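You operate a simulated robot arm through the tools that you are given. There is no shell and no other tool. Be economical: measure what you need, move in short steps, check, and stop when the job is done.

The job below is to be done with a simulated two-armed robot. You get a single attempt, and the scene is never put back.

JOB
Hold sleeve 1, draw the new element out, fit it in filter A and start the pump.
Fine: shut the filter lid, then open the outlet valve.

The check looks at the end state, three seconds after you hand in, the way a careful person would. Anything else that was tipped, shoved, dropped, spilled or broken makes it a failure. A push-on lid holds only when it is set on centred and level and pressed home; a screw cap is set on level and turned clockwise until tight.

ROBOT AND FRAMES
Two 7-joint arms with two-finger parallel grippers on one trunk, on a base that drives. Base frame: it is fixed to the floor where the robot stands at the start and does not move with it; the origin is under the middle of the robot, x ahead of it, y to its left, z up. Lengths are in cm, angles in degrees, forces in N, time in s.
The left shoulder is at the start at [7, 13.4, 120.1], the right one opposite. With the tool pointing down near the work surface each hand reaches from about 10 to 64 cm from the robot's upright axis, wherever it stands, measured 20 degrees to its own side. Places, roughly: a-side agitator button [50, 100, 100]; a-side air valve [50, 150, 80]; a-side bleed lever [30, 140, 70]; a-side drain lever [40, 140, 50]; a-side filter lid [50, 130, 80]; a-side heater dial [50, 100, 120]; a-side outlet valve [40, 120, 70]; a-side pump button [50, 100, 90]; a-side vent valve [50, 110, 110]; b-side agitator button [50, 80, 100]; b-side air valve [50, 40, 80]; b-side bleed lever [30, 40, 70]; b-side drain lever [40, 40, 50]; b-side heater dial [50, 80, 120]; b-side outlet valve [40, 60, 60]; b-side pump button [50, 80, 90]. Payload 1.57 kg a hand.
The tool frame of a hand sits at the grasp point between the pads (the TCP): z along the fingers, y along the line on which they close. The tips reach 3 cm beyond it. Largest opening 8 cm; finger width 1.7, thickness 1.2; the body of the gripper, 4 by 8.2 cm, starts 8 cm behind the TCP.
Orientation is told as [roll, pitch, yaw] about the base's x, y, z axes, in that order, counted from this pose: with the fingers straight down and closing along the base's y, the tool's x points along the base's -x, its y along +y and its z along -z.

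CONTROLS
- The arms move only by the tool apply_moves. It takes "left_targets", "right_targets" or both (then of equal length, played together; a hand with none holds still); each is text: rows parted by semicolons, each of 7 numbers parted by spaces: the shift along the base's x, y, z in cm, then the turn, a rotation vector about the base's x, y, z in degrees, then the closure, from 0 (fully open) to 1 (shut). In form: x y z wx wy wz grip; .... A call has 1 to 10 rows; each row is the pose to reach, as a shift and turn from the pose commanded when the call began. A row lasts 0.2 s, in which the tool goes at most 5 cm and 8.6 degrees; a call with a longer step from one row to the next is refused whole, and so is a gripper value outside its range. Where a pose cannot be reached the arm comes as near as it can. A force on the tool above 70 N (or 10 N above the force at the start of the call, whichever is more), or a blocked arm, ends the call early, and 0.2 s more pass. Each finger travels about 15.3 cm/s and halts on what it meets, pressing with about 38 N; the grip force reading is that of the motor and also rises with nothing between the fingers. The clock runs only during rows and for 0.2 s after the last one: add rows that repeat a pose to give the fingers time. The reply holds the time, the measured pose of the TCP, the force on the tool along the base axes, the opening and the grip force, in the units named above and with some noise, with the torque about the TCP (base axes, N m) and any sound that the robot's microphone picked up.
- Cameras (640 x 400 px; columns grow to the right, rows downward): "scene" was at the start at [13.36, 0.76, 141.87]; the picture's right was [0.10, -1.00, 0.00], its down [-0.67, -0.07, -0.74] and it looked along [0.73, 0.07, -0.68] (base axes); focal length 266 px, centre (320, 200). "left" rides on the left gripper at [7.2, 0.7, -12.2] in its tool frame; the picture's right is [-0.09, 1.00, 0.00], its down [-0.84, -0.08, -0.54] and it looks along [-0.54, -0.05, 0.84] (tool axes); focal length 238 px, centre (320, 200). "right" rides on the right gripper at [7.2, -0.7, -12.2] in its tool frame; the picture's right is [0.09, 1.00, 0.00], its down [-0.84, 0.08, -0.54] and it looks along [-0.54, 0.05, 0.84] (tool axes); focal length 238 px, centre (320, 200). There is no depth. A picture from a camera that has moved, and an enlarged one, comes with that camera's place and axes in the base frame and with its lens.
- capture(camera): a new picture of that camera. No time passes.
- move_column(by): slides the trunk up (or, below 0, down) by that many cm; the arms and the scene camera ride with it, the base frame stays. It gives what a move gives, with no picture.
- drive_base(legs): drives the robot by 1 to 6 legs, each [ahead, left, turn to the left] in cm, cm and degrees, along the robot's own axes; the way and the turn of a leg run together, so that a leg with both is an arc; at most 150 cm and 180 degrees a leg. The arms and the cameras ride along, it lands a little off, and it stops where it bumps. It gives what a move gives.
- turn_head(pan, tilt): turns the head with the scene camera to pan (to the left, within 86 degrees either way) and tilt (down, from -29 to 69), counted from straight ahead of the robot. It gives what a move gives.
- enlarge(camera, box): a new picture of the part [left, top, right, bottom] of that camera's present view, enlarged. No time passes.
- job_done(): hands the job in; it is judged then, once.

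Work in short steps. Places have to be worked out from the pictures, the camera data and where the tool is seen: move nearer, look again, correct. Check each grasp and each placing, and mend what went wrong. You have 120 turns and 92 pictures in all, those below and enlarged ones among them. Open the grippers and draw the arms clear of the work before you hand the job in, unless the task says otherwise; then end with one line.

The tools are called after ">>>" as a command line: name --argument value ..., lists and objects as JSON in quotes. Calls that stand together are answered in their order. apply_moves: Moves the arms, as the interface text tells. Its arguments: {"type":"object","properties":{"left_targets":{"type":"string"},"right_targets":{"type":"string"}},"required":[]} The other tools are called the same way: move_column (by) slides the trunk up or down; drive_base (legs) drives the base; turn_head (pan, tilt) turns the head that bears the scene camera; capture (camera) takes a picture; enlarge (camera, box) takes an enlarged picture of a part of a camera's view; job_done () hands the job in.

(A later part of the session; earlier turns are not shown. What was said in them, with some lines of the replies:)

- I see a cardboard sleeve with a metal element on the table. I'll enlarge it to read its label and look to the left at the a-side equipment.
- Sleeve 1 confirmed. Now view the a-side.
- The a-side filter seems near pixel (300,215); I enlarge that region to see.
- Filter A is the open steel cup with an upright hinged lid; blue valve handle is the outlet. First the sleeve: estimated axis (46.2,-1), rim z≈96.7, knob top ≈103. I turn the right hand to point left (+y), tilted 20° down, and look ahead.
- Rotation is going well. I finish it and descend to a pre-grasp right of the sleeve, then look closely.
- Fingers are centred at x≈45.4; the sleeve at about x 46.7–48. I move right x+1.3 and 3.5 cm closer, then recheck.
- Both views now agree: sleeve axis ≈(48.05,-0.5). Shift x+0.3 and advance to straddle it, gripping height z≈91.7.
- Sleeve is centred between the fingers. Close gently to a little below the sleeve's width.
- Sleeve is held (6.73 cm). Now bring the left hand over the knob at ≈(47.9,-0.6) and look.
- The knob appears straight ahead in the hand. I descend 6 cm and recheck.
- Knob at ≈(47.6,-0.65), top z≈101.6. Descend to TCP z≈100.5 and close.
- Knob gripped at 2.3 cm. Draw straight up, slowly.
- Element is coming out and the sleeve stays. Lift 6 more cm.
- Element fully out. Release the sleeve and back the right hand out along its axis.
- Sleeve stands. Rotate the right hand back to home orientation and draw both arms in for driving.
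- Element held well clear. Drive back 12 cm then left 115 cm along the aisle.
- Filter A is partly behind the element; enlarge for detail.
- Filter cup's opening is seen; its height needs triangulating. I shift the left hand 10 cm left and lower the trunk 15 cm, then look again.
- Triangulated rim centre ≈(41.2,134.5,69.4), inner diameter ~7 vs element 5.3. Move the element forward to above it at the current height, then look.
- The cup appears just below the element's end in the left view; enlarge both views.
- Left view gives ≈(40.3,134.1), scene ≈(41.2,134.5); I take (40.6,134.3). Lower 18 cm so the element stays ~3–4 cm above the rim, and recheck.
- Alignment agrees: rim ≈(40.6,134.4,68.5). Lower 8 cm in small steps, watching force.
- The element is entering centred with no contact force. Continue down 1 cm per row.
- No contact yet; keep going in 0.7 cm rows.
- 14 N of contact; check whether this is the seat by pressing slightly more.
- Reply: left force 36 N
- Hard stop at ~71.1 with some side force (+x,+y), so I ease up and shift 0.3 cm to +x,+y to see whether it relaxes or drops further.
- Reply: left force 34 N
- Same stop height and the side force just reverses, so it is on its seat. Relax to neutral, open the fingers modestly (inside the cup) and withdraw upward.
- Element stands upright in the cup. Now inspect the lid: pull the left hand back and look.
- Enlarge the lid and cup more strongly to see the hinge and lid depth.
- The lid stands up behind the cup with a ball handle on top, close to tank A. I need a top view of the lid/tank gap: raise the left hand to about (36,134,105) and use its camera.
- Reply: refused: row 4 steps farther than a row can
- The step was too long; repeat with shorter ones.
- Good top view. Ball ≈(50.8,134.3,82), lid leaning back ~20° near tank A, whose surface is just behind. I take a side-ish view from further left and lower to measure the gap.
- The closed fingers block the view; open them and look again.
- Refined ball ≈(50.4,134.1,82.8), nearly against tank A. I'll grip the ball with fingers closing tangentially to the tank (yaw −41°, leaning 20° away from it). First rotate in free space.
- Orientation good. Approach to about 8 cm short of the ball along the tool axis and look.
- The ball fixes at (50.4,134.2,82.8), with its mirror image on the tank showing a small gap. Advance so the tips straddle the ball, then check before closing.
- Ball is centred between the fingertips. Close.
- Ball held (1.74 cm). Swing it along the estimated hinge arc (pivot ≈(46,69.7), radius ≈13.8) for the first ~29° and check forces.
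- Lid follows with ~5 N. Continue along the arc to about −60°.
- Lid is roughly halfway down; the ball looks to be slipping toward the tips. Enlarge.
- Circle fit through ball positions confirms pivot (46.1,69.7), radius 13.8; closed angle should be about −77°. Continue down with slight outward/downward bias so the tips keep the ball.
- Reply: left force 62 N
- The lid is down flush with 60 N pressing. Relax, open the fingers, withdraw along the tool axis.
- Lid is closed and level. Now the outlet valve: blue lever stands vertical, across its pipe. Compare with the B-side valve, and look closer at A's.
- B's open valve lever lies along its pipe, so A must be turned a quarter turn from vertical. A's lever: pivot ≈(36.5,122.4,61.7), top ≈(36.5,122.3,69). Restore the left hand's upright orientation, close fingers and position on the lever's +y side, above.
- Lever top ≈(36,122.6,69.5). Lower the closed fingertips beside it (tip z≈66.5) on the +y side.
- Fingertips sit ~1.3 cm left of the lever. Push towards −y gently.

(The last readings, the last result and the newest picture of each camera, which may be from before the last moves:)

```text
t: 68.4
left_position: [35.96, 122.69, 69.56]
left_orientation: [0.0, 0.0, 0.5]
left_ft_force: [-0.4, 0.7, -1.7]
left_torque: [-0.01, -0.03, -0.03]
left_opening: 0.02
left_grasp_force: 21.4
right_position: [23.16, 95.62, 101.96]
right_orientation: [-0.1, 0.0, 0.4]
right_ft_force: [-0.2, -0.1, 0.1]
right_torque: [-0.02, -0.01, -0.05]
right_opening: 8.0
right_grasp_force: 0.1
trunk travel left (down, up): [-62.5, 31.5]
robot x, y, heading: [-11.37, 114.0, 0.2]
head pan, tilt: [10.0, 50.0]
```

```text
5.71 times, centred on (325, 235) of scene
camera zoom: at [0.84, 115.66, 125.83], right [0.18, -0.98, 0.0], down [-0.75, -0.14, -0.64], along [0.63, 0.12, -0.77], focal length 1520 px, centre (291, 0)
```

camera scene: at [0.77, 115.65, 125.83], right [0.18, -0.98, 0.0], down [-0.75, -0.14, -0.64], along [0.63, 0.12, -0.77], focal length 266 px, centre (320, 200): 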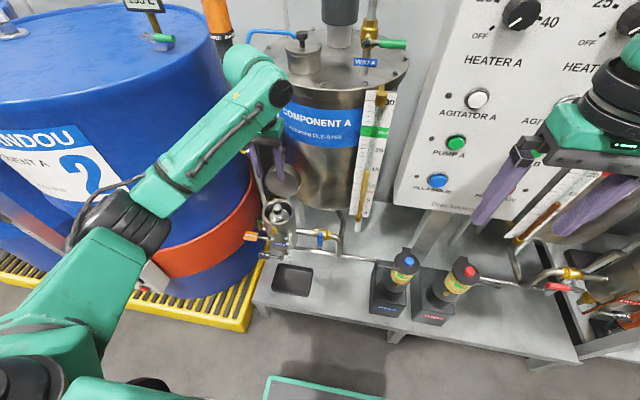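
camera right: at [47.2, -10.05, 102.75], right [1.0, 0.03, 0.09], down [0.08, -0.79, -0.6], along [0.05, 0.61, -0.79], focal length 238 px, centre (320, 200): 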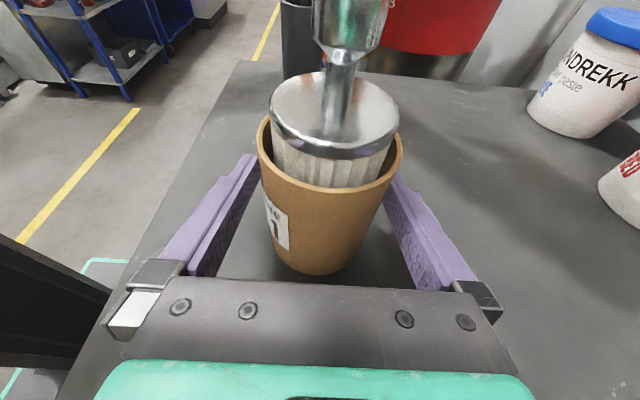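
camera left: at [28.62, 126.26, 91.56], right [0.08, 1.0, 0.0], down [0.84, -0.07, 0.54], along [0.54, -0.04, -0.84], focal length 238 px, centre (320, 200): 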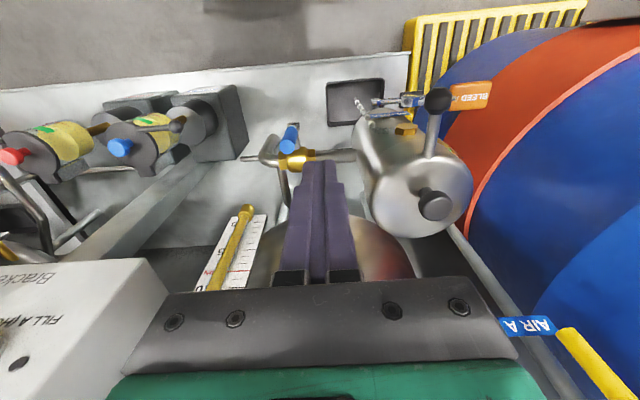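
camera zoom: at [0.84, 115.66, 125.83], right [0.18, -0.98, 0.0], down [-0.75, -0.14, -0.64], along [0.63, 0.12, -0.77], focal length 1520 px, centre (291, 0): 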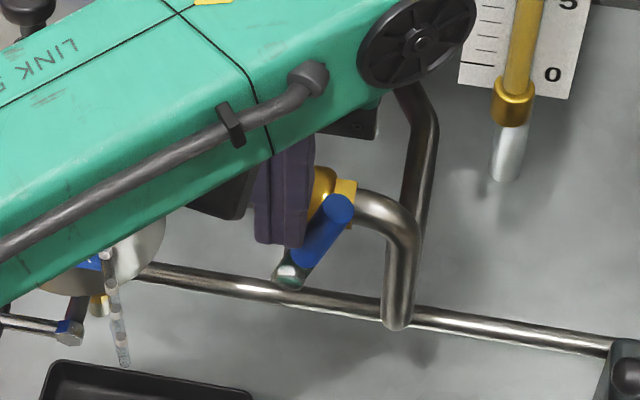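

It turns freely towards −y (~40° so far). Follow through, moving −y and down to bring it to horizontal.

>>> apply_moves --left_targets "0 -1 0 0 0 0 1; 0 -2 -0.2 0 0 0 1; 0 -3 -0.7 0 0 0 1; 0 -4 -1.4 0 0 0 1; 0 -4.7 -2.2 0 0 0 1; 0 -5 -2.8 0 0 0 1; 0 -5.1 -3.3 0 0 0 1; 0 -5.1 -3.3 0 0 0 1"

>>> enlarge --camera "scene" --box '[290, 200, 360, 270]'

```text
t: 70.2
left_position: [35.93, 117.57, 66.17]
left_orientation: [0.1, 0.0, 0.6]
left_ft_force: [1.0, -0.8, 0.8]
left_torque: [0.01, -0.01, 0.02]
left_opening: 0.0
left_grasp_force: 21.1
right_position: [23.18, 95.7, 101.96]
right_orientation: [-0.1, -0.1, 0.5]
right_ft_force: [-1.2, -0.1, -0.1]
right_torque: [-0.02, 0.03, 0.02]
right_opening: 8.0
right_grasp_force: 0.2
trunk travel left (down, up): [-62.5, 31.5]
robot x, y, heading: [-11.73, 114.23, 0.4]
head pan, tilt: [10.0, 50.0]
```

```text
5.71 times, centred on (325, 235) of scene
camera zoom: at [0.84, 115.64, 125.83], right [0.18, -0.98, 0.0], down [-0.75, -0.14, -0.64], along [0.63, 0.12, -0.77], focal length 1520 px, centre (291, 0)
```

zoom: 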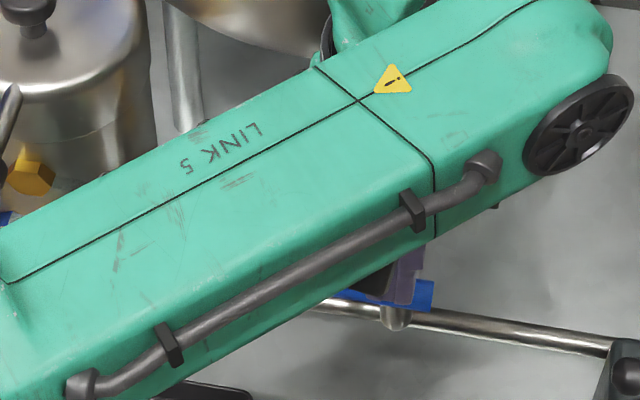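

Lever is near horizontal; press down a little more to find the end stop.

>>> apply_moves --left_targets "0 0 -0.5 0 0 0 1; 0 0 -1 0 0 0 1; 0 0 -1.4 0 0 0 1; 0 0 -1.4 0 0 0 1"

```text
t: 71.2
left_position: [35.9, 117.71, 65.61]
left_orientation: [-0.2, -1.0, 0.6]
left_ft_force: [5.5, 4.3, 51.4]
left_torque: [0.3, -0.57, 0.1]
left_opening: 0.01
left_grasp_force: 21.8
right_position: [22.53, 95.64, 102.19]
right_orientation: [-0.2, -0.4, 0.4]
right_ft_force: [0.6, 0.0, 0.1]
right_torque: [-0.02, 0.0, -0.01]
right_opening: 7.99
right_grasp_force: 0.1
trunk travel left (down, up): [-62.5, 31.5]
robot x, y, heading: [-11.78, 114.25, 0.4]
head pan, tilt: [10.0, 50.0]
```

End stop reached (51 N). Lift the hand clear and look at the valve.

>>> apply_moves --left_targets "0 0 2 0 0 0 1; -1 1 5 0 0 0 1; -3 3 9 0 0 0 1; -5 5 13 0 0 0 1; -7 8 16 0 0 0 1; -9 11 19 0 0 0 1; -9 11 19 0 0 0 1"

>>> enlarge --camera "scene" --box '[240, 170, 380, 270]'

```text
t: 72.8
left_position: [26.92, 128.61, 84.0]
left_orientation: [0.0, 0.1, 0.5]
left_ft_force: [0.3, 0.3, 0.2]
left_torque: [0.01, -0.03, -0.01]
left_opening: 0.0
left_grasp_force: 21.4
right_position: [23.2, 95.57, 101.94]
right_orientation: [0.0, -0.1, 0.4]
right_ft_force: [-0.4, -1.3, 0.1]
right_torque: [0.01, 0.02, 0.01]
right_opening: 7.99
right_grasp_force: 0.0
trunk travel left (down, up): [-62.5, 31.5]
robot x, y, heading: [-11.65, 114.03, 0.6]
head pan, tilt: [10.0, 50.0]
```

```text
4.00 times, centred on (310, 220) of scene
camera zoom: at [0.9, 115.58, 125.83], right [0.18, -0.98, 0.0], down [-0.75, -0.14, -0.64], along [0.63, 0.12, -0.77], focal length 1064 px, centre (360, 120)
```

zoom: 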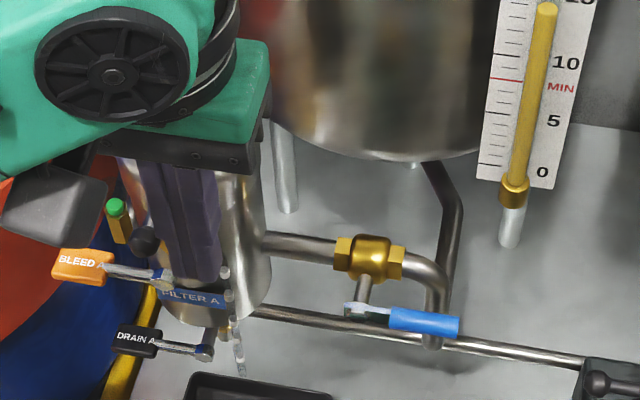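

Outlet valve is open, like B's. Now pump A: green button at ≈(50,96,90.6). I pitch the right hand 45° forward with closed fingers and look through its camera.

>>> apply_moves --right_targets "0 0 0 0 -7.5 0 0.3; 0 0 0 0 -15 0 0.6; 1 0 0 0 -22.5 0 1; 2 0 -1 0 -30 0 1; 4 0 -3 0 -37.5 0 1; 6 0 -5 0 -45 0 1; 8 0 -6 0 -45 0 1; 10 0 -7 0 -45 0 1; 10 0 -7 0 -45 0 1"

>>> capture --camera "right"

>>> enlarge --camera "scene" --box '[380, 70, 540, 230]'

```text
t: 74.8
left_position: [26.88, 128.67, 83.88]
left_orientation: [0.0, 0.0, 0.5]
left_ft_force: [0.1, 0.8, 1.0]
left_torque: [-0.02, 0.0, 0.01]
left_opening: 0.0
left_grasp_force: 21.5
right_position: [33.22, 95.72, 94.9]
right_orientation: [-0.5, -45.1, 0.6]
right_ft_force: [0.1, 0.0, 0.5]
right_torque: [-0.01, 0.05, 0.01]
right_opening: 0.01
right_grasp_force: 21.5
trunk travel left (down, up): [-62.5, 31.5]
robot x, y, heading: [-11.81, 114.22, 0.4]
head pan, tilt: [10.0, 50.0]
```

```text
20 pictures are left
camera right: at [19.56, 94.86, 98.48], right [-0.07, 0.99, -0.07], down [0.21, 0.08, 0.97], along [0.98, 0.05, -0.21], focal length 238 px, centre (320, 200)
```

right: 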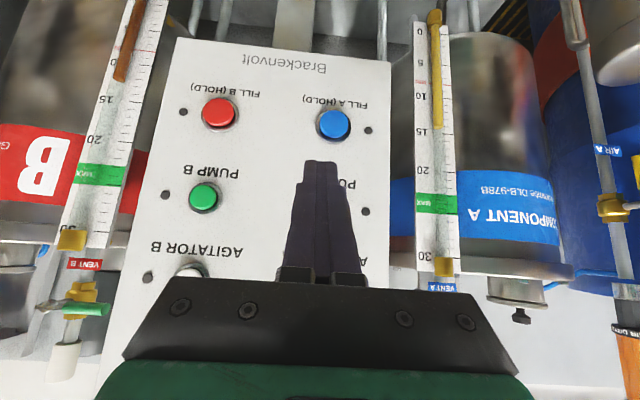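

```text
2.50 times, centred on (460, 150) of scene
camera zoom: at [0.79, 115.64, 125.84], right [0.18, -0.98, 0.0], down [-0.75, -0.14, -0.64], along [0.63, 0.12, -0.77], focal length 665 px, centre (-30, 325)
```

zoom: 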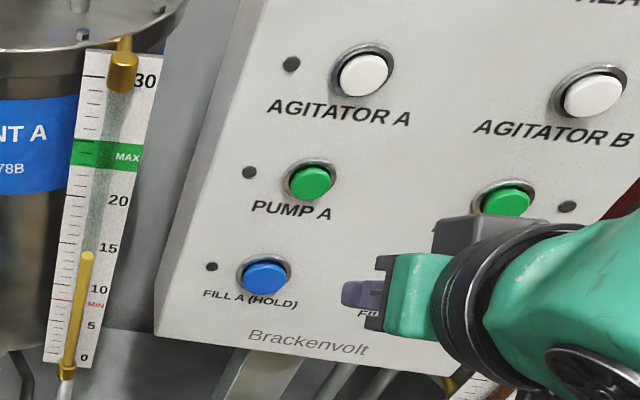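

Pump A triangulates to ≈(46.8,97.4,93.3). Align y and z, advance 8 cm leaving ~3 cm to go, then check.

>>> apply_moves --right_targets "2.5 0.6 0.2 0 0 0 1; 5 1.2 0.4 0 0 0 1; 8 1.7 0.5 0 0 0 1; 8 1.7 0.5 0 0 0 1"

>>> enlarge --camera "scene" --box '[400, 80, 520, 200]'

>>> enlarge --camera "right" --box '[200, 60, 440, 280]'

```text
t: 75.8
left_position: [26.83, 128.58, 84.03]
left_orientation: [0.0, 0.1, 0.5]
left_ft_force: [0.1, -0.2, -0.4]
left_torque: [-0.02, -0.03, 0.03]
left_opening: 0.0
left_grasp_force: 21.2
right_position: [41.09, 97.25, 95.67]
right_orientation: [-0.4, -45.1, 0.7]
right_ft_force: [-0.1, -0.2, -0.6]
right_torque: [-0.01, 0.0, -0.02]
right_opening: 0.0
right_grasp_force: 21.3
trunk travel left (down, up): [-62.5, 31.5]
robot x, y, heading: [-12.16, 114.23, 0.5]
head pan, tilt: [10.0, 50.0]
```

```text
3.33 times, centred on (460, 140) of scene
camera zoom: at [0.77, 115.62, 125.84], right [0.18, -0.98, 0.0], down [-0.75, -0.14, -0.64], along [0.63, 0.12, -0.77], focal length 886 px, centre (-147, 400)
```

zoom: 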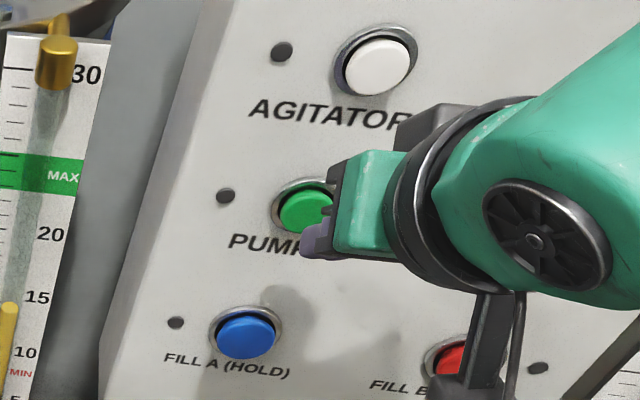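

```text
1.82 times, centred on (320, 170) of right
camera zoom: at [27.46, 96.42, 99.19], right [-0.07, 1.0, -0.07], down [0.21, 0.08, 0.97], along [0.98, 0.05, -0.21], focal length 433 px, centre (320, 254)
```

zoom: 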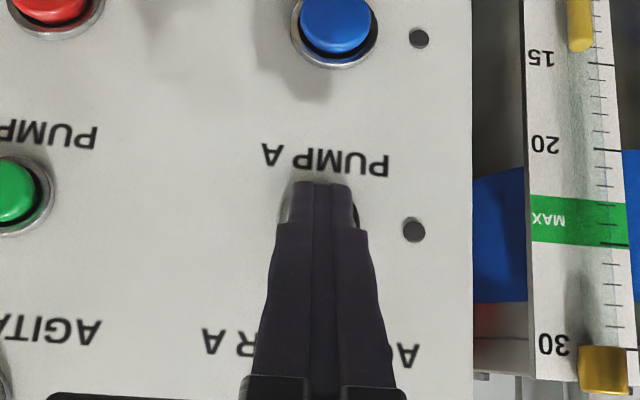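

Fingertip lines up with the green PUMP A button. Advance 2.6 cm toward it.

>>> apply_moves --right_targets "1 0 0 0 0 0 1; 1.8 0 0 0 0 0 1; 2.2 0 0 0 0 0 1; 2.6 0 0 0 0 0 1; 2.6 0 0 0 0 0 1"

```text
t: 77.0
left_position: [26.71, 128.58, 84.05]
left_orientation: [0.0, -0.1, 0.5]
left_ft_force: [-0.3, -0.1, 0.2]
left_torque: [0.0, -0.02, -0.02]
left_opening: 0.01
left_grasp_force: 20.8
right_position: [43.59, 97.18, 95.55]
right_orientation: [-0.5, -45.0, 0.5]
right_ft_force: [-6.3, 0.0, -3.7]
right_torque: [-0.02, 0.21, -0.02]
right_opening: 0.0
right_grasp_force: 21.6
trunk travel left (down, up): [-62.5, 31.5]
robot x, y, heading: [-11.73, 114.51, 0.4]
head pan, tilt: [10.0, 50.0]
heard: click
```

Contact and a click heard. Withdraw straight back and check the lamp.

>>> apply_moves --right_targets "-1 0 0 0 0 0 1; -3 0 0 0 0 0 1; -6 0 0.5 0 0 0 1; -10 -2 1.5 0 0 0 1; -14 -4 2.5 0 0 0 1; -14 -4 2.5 0 0 0 1"

>>> enlarge --camera "scene" --box '[380, 70, 540, 230]'

>>> capture --camera "scene"

```text
t: 78.4
left_position: [27.01, 128.62, 84.01]
left_orientation: [-0.1, 0.1, 0.6]
left_ft_force: [-0.2, -1.0, 0.8]
left_torque: [-0.01, -0.02, -0.01]
left_opening: 0.01
left_grasp_force: 21.6
right_position: [29.73, 93.42, 97.88]
right_orientation: [-0.4, -44.9, 0.7]
right_ft_force: [-0.6, -0.7, 0.5]
right_torque: [0.02, 0.03, -0.01]
right_opening: 0.02
right_grasp_force: 21.1
trunk travel left (down, up): [-62.5, 31.5]
robot x, y, heading: [-12.27, 114.4, 0.5]
head pan, tilt: [10.0, 50.0]
```

```text
2.50 times, centred on (460, 150) of scene
camera zoom: at [0.99, 115.68, 125.82], right [0.18, -0.98, 0.0], down [-0.75, -0.14, -0.64], along [0.63, 0.12, -0.77], focal length 665 px, centre (-30, 325)
```

zoom: 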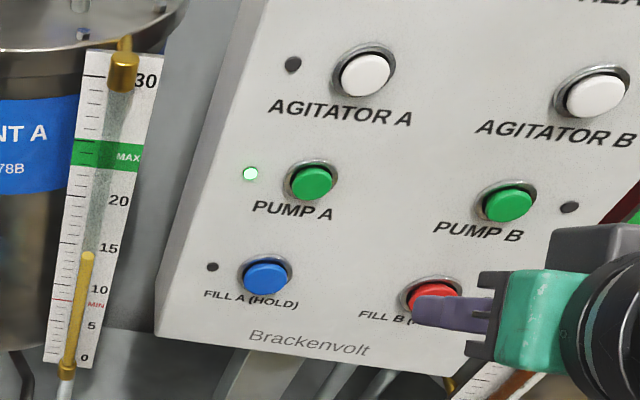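

```text
15 pictures are left
camera scene: at [0.99, 115.68, 125.82], right [0.18, -0.98, 0.0], down [-0.75, -0.14, -0.64], along [0.63, 0.12, -0.77], focal length 266 px, centre (320, 200)
```

scene: 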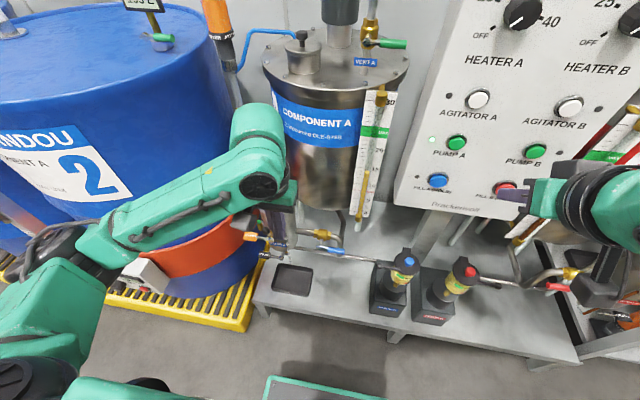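

Pump A's lamp is lit. Open both grippers, draw the arms clear, and check the filter (lid and drips).

>>> apply_moves --left_targets "-1 0 3 0 0 0 0.7; -2 2 6 0 0 0 0.4; -3 5 10 0 0 0 0; -4 8 14 0 0 0 0; -5 11 17 0 0 0 0; -5 11 17 0 0 0 0" --right_targets "-1 0 1 0 0 0 0.7; -2 0 2 0 0 0 0.4; -3 0 3 0 0 0 0; -4 0 5 0 0 0 0; -4 0 7 0 0 0 0; -4 0 7 0 0 0 0"

>>> enlarge --camera "scene" --box '[240, 170, 360, 270]'

```text
refused: row 3 steps farther than a row can; nothing moved
```

```text
4.00 times, centred on (300, 220) of scene
camera zoom: at [0.99, 115.68, 125.82], right [0.18, -0.98, 0.0], down [-0.75, -0.14, -0.64], along [0.63, 0.12, -0.77], focal length 1064 px, centre (400, 120)
```

zoom: 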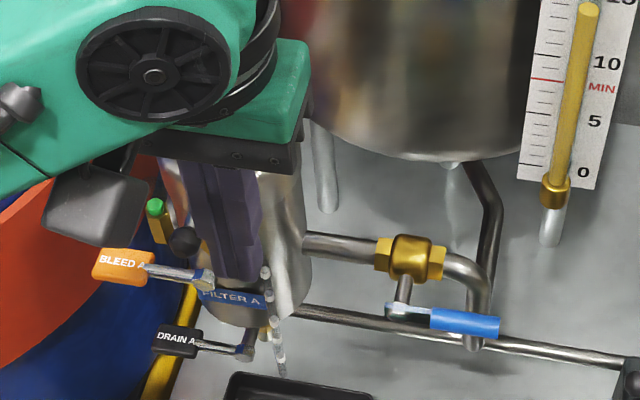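

Repeat with smaller steps.

>>> apply_moves --left_targets "-1 0 3 0 0 0 0.7; -2 1.5 6 0 0 0 0.4; -3 3.5 9 0 0 0 0; -4 6 12 0 0 0 0; -5 8.5 15 0 0 0 0; -5 11 17 0 0 0 0; -5 11 17 0 0 0 0" --right_targets "-1 0 1 0 0 0 0.7; -2 0 2 0 0 0 0.4; -3 0 3 0 0 0 0; -4 0 5 0 0 0 0; -4 0 7 0 0 0 0; -4 0 7 0 0 0 0; -4 0 7 0 0 0 0"

>>> enlarge --camera "scene" --box '[240, 170, 360, 270]'

```text
t: 80.0
left_position: [21.98, 139.55, 100.86]
left_orientation: [0.0, 0.1, 0.5]
left_ft_force: [0.3, 0.5, -0.2]
left_torque: [-0.02, 0.0, -0.02]
left_opening: 8.0
left_grasp_force: 0.1
right_position: [25.72, 93.35, 104.86]
right_orientation: [-0.5, -45.0, 0.6]
right_ft_force: [0.2, 0.8, -0.5]
right_torque: [0.0, -0.01, -0.01]
right_opening: 7.98
right_grasp_force: 0.1
trunk travel left (down, up): [-62.5, 31.5]
robot x, y, heading: [-11.76, 114.13, 0.3]
head pan, tilt: [10.0, 50.0]
```

```text
4.00 times, centred on (300, 220) of scene
camera zoom: at [0.89, 115.62, 125.83], right [0.18, -0.98, 0.0], down [-0.75, -0.14, -0.64], along [0.63, 0.12, -0.77], focal length 1064 px, centre (400, 120)
```

zoom: 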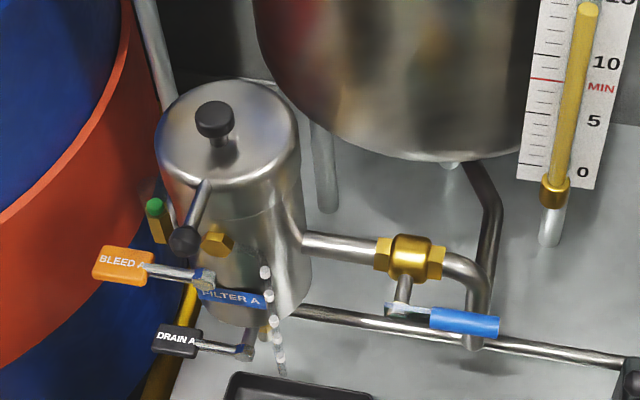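

The lid is flush with no drips, the outlet lever lies along its pipe, and the pump A lamp is on. Both arms are clear with the grippers open, so I hand in.

>>> job_done

```text
The job is handed in.
```

The new element from sleeve 1 is in filter A with the lid shut, the outlet valve is open and pump A is running; sleeve 1 is left standing empty on the bench.
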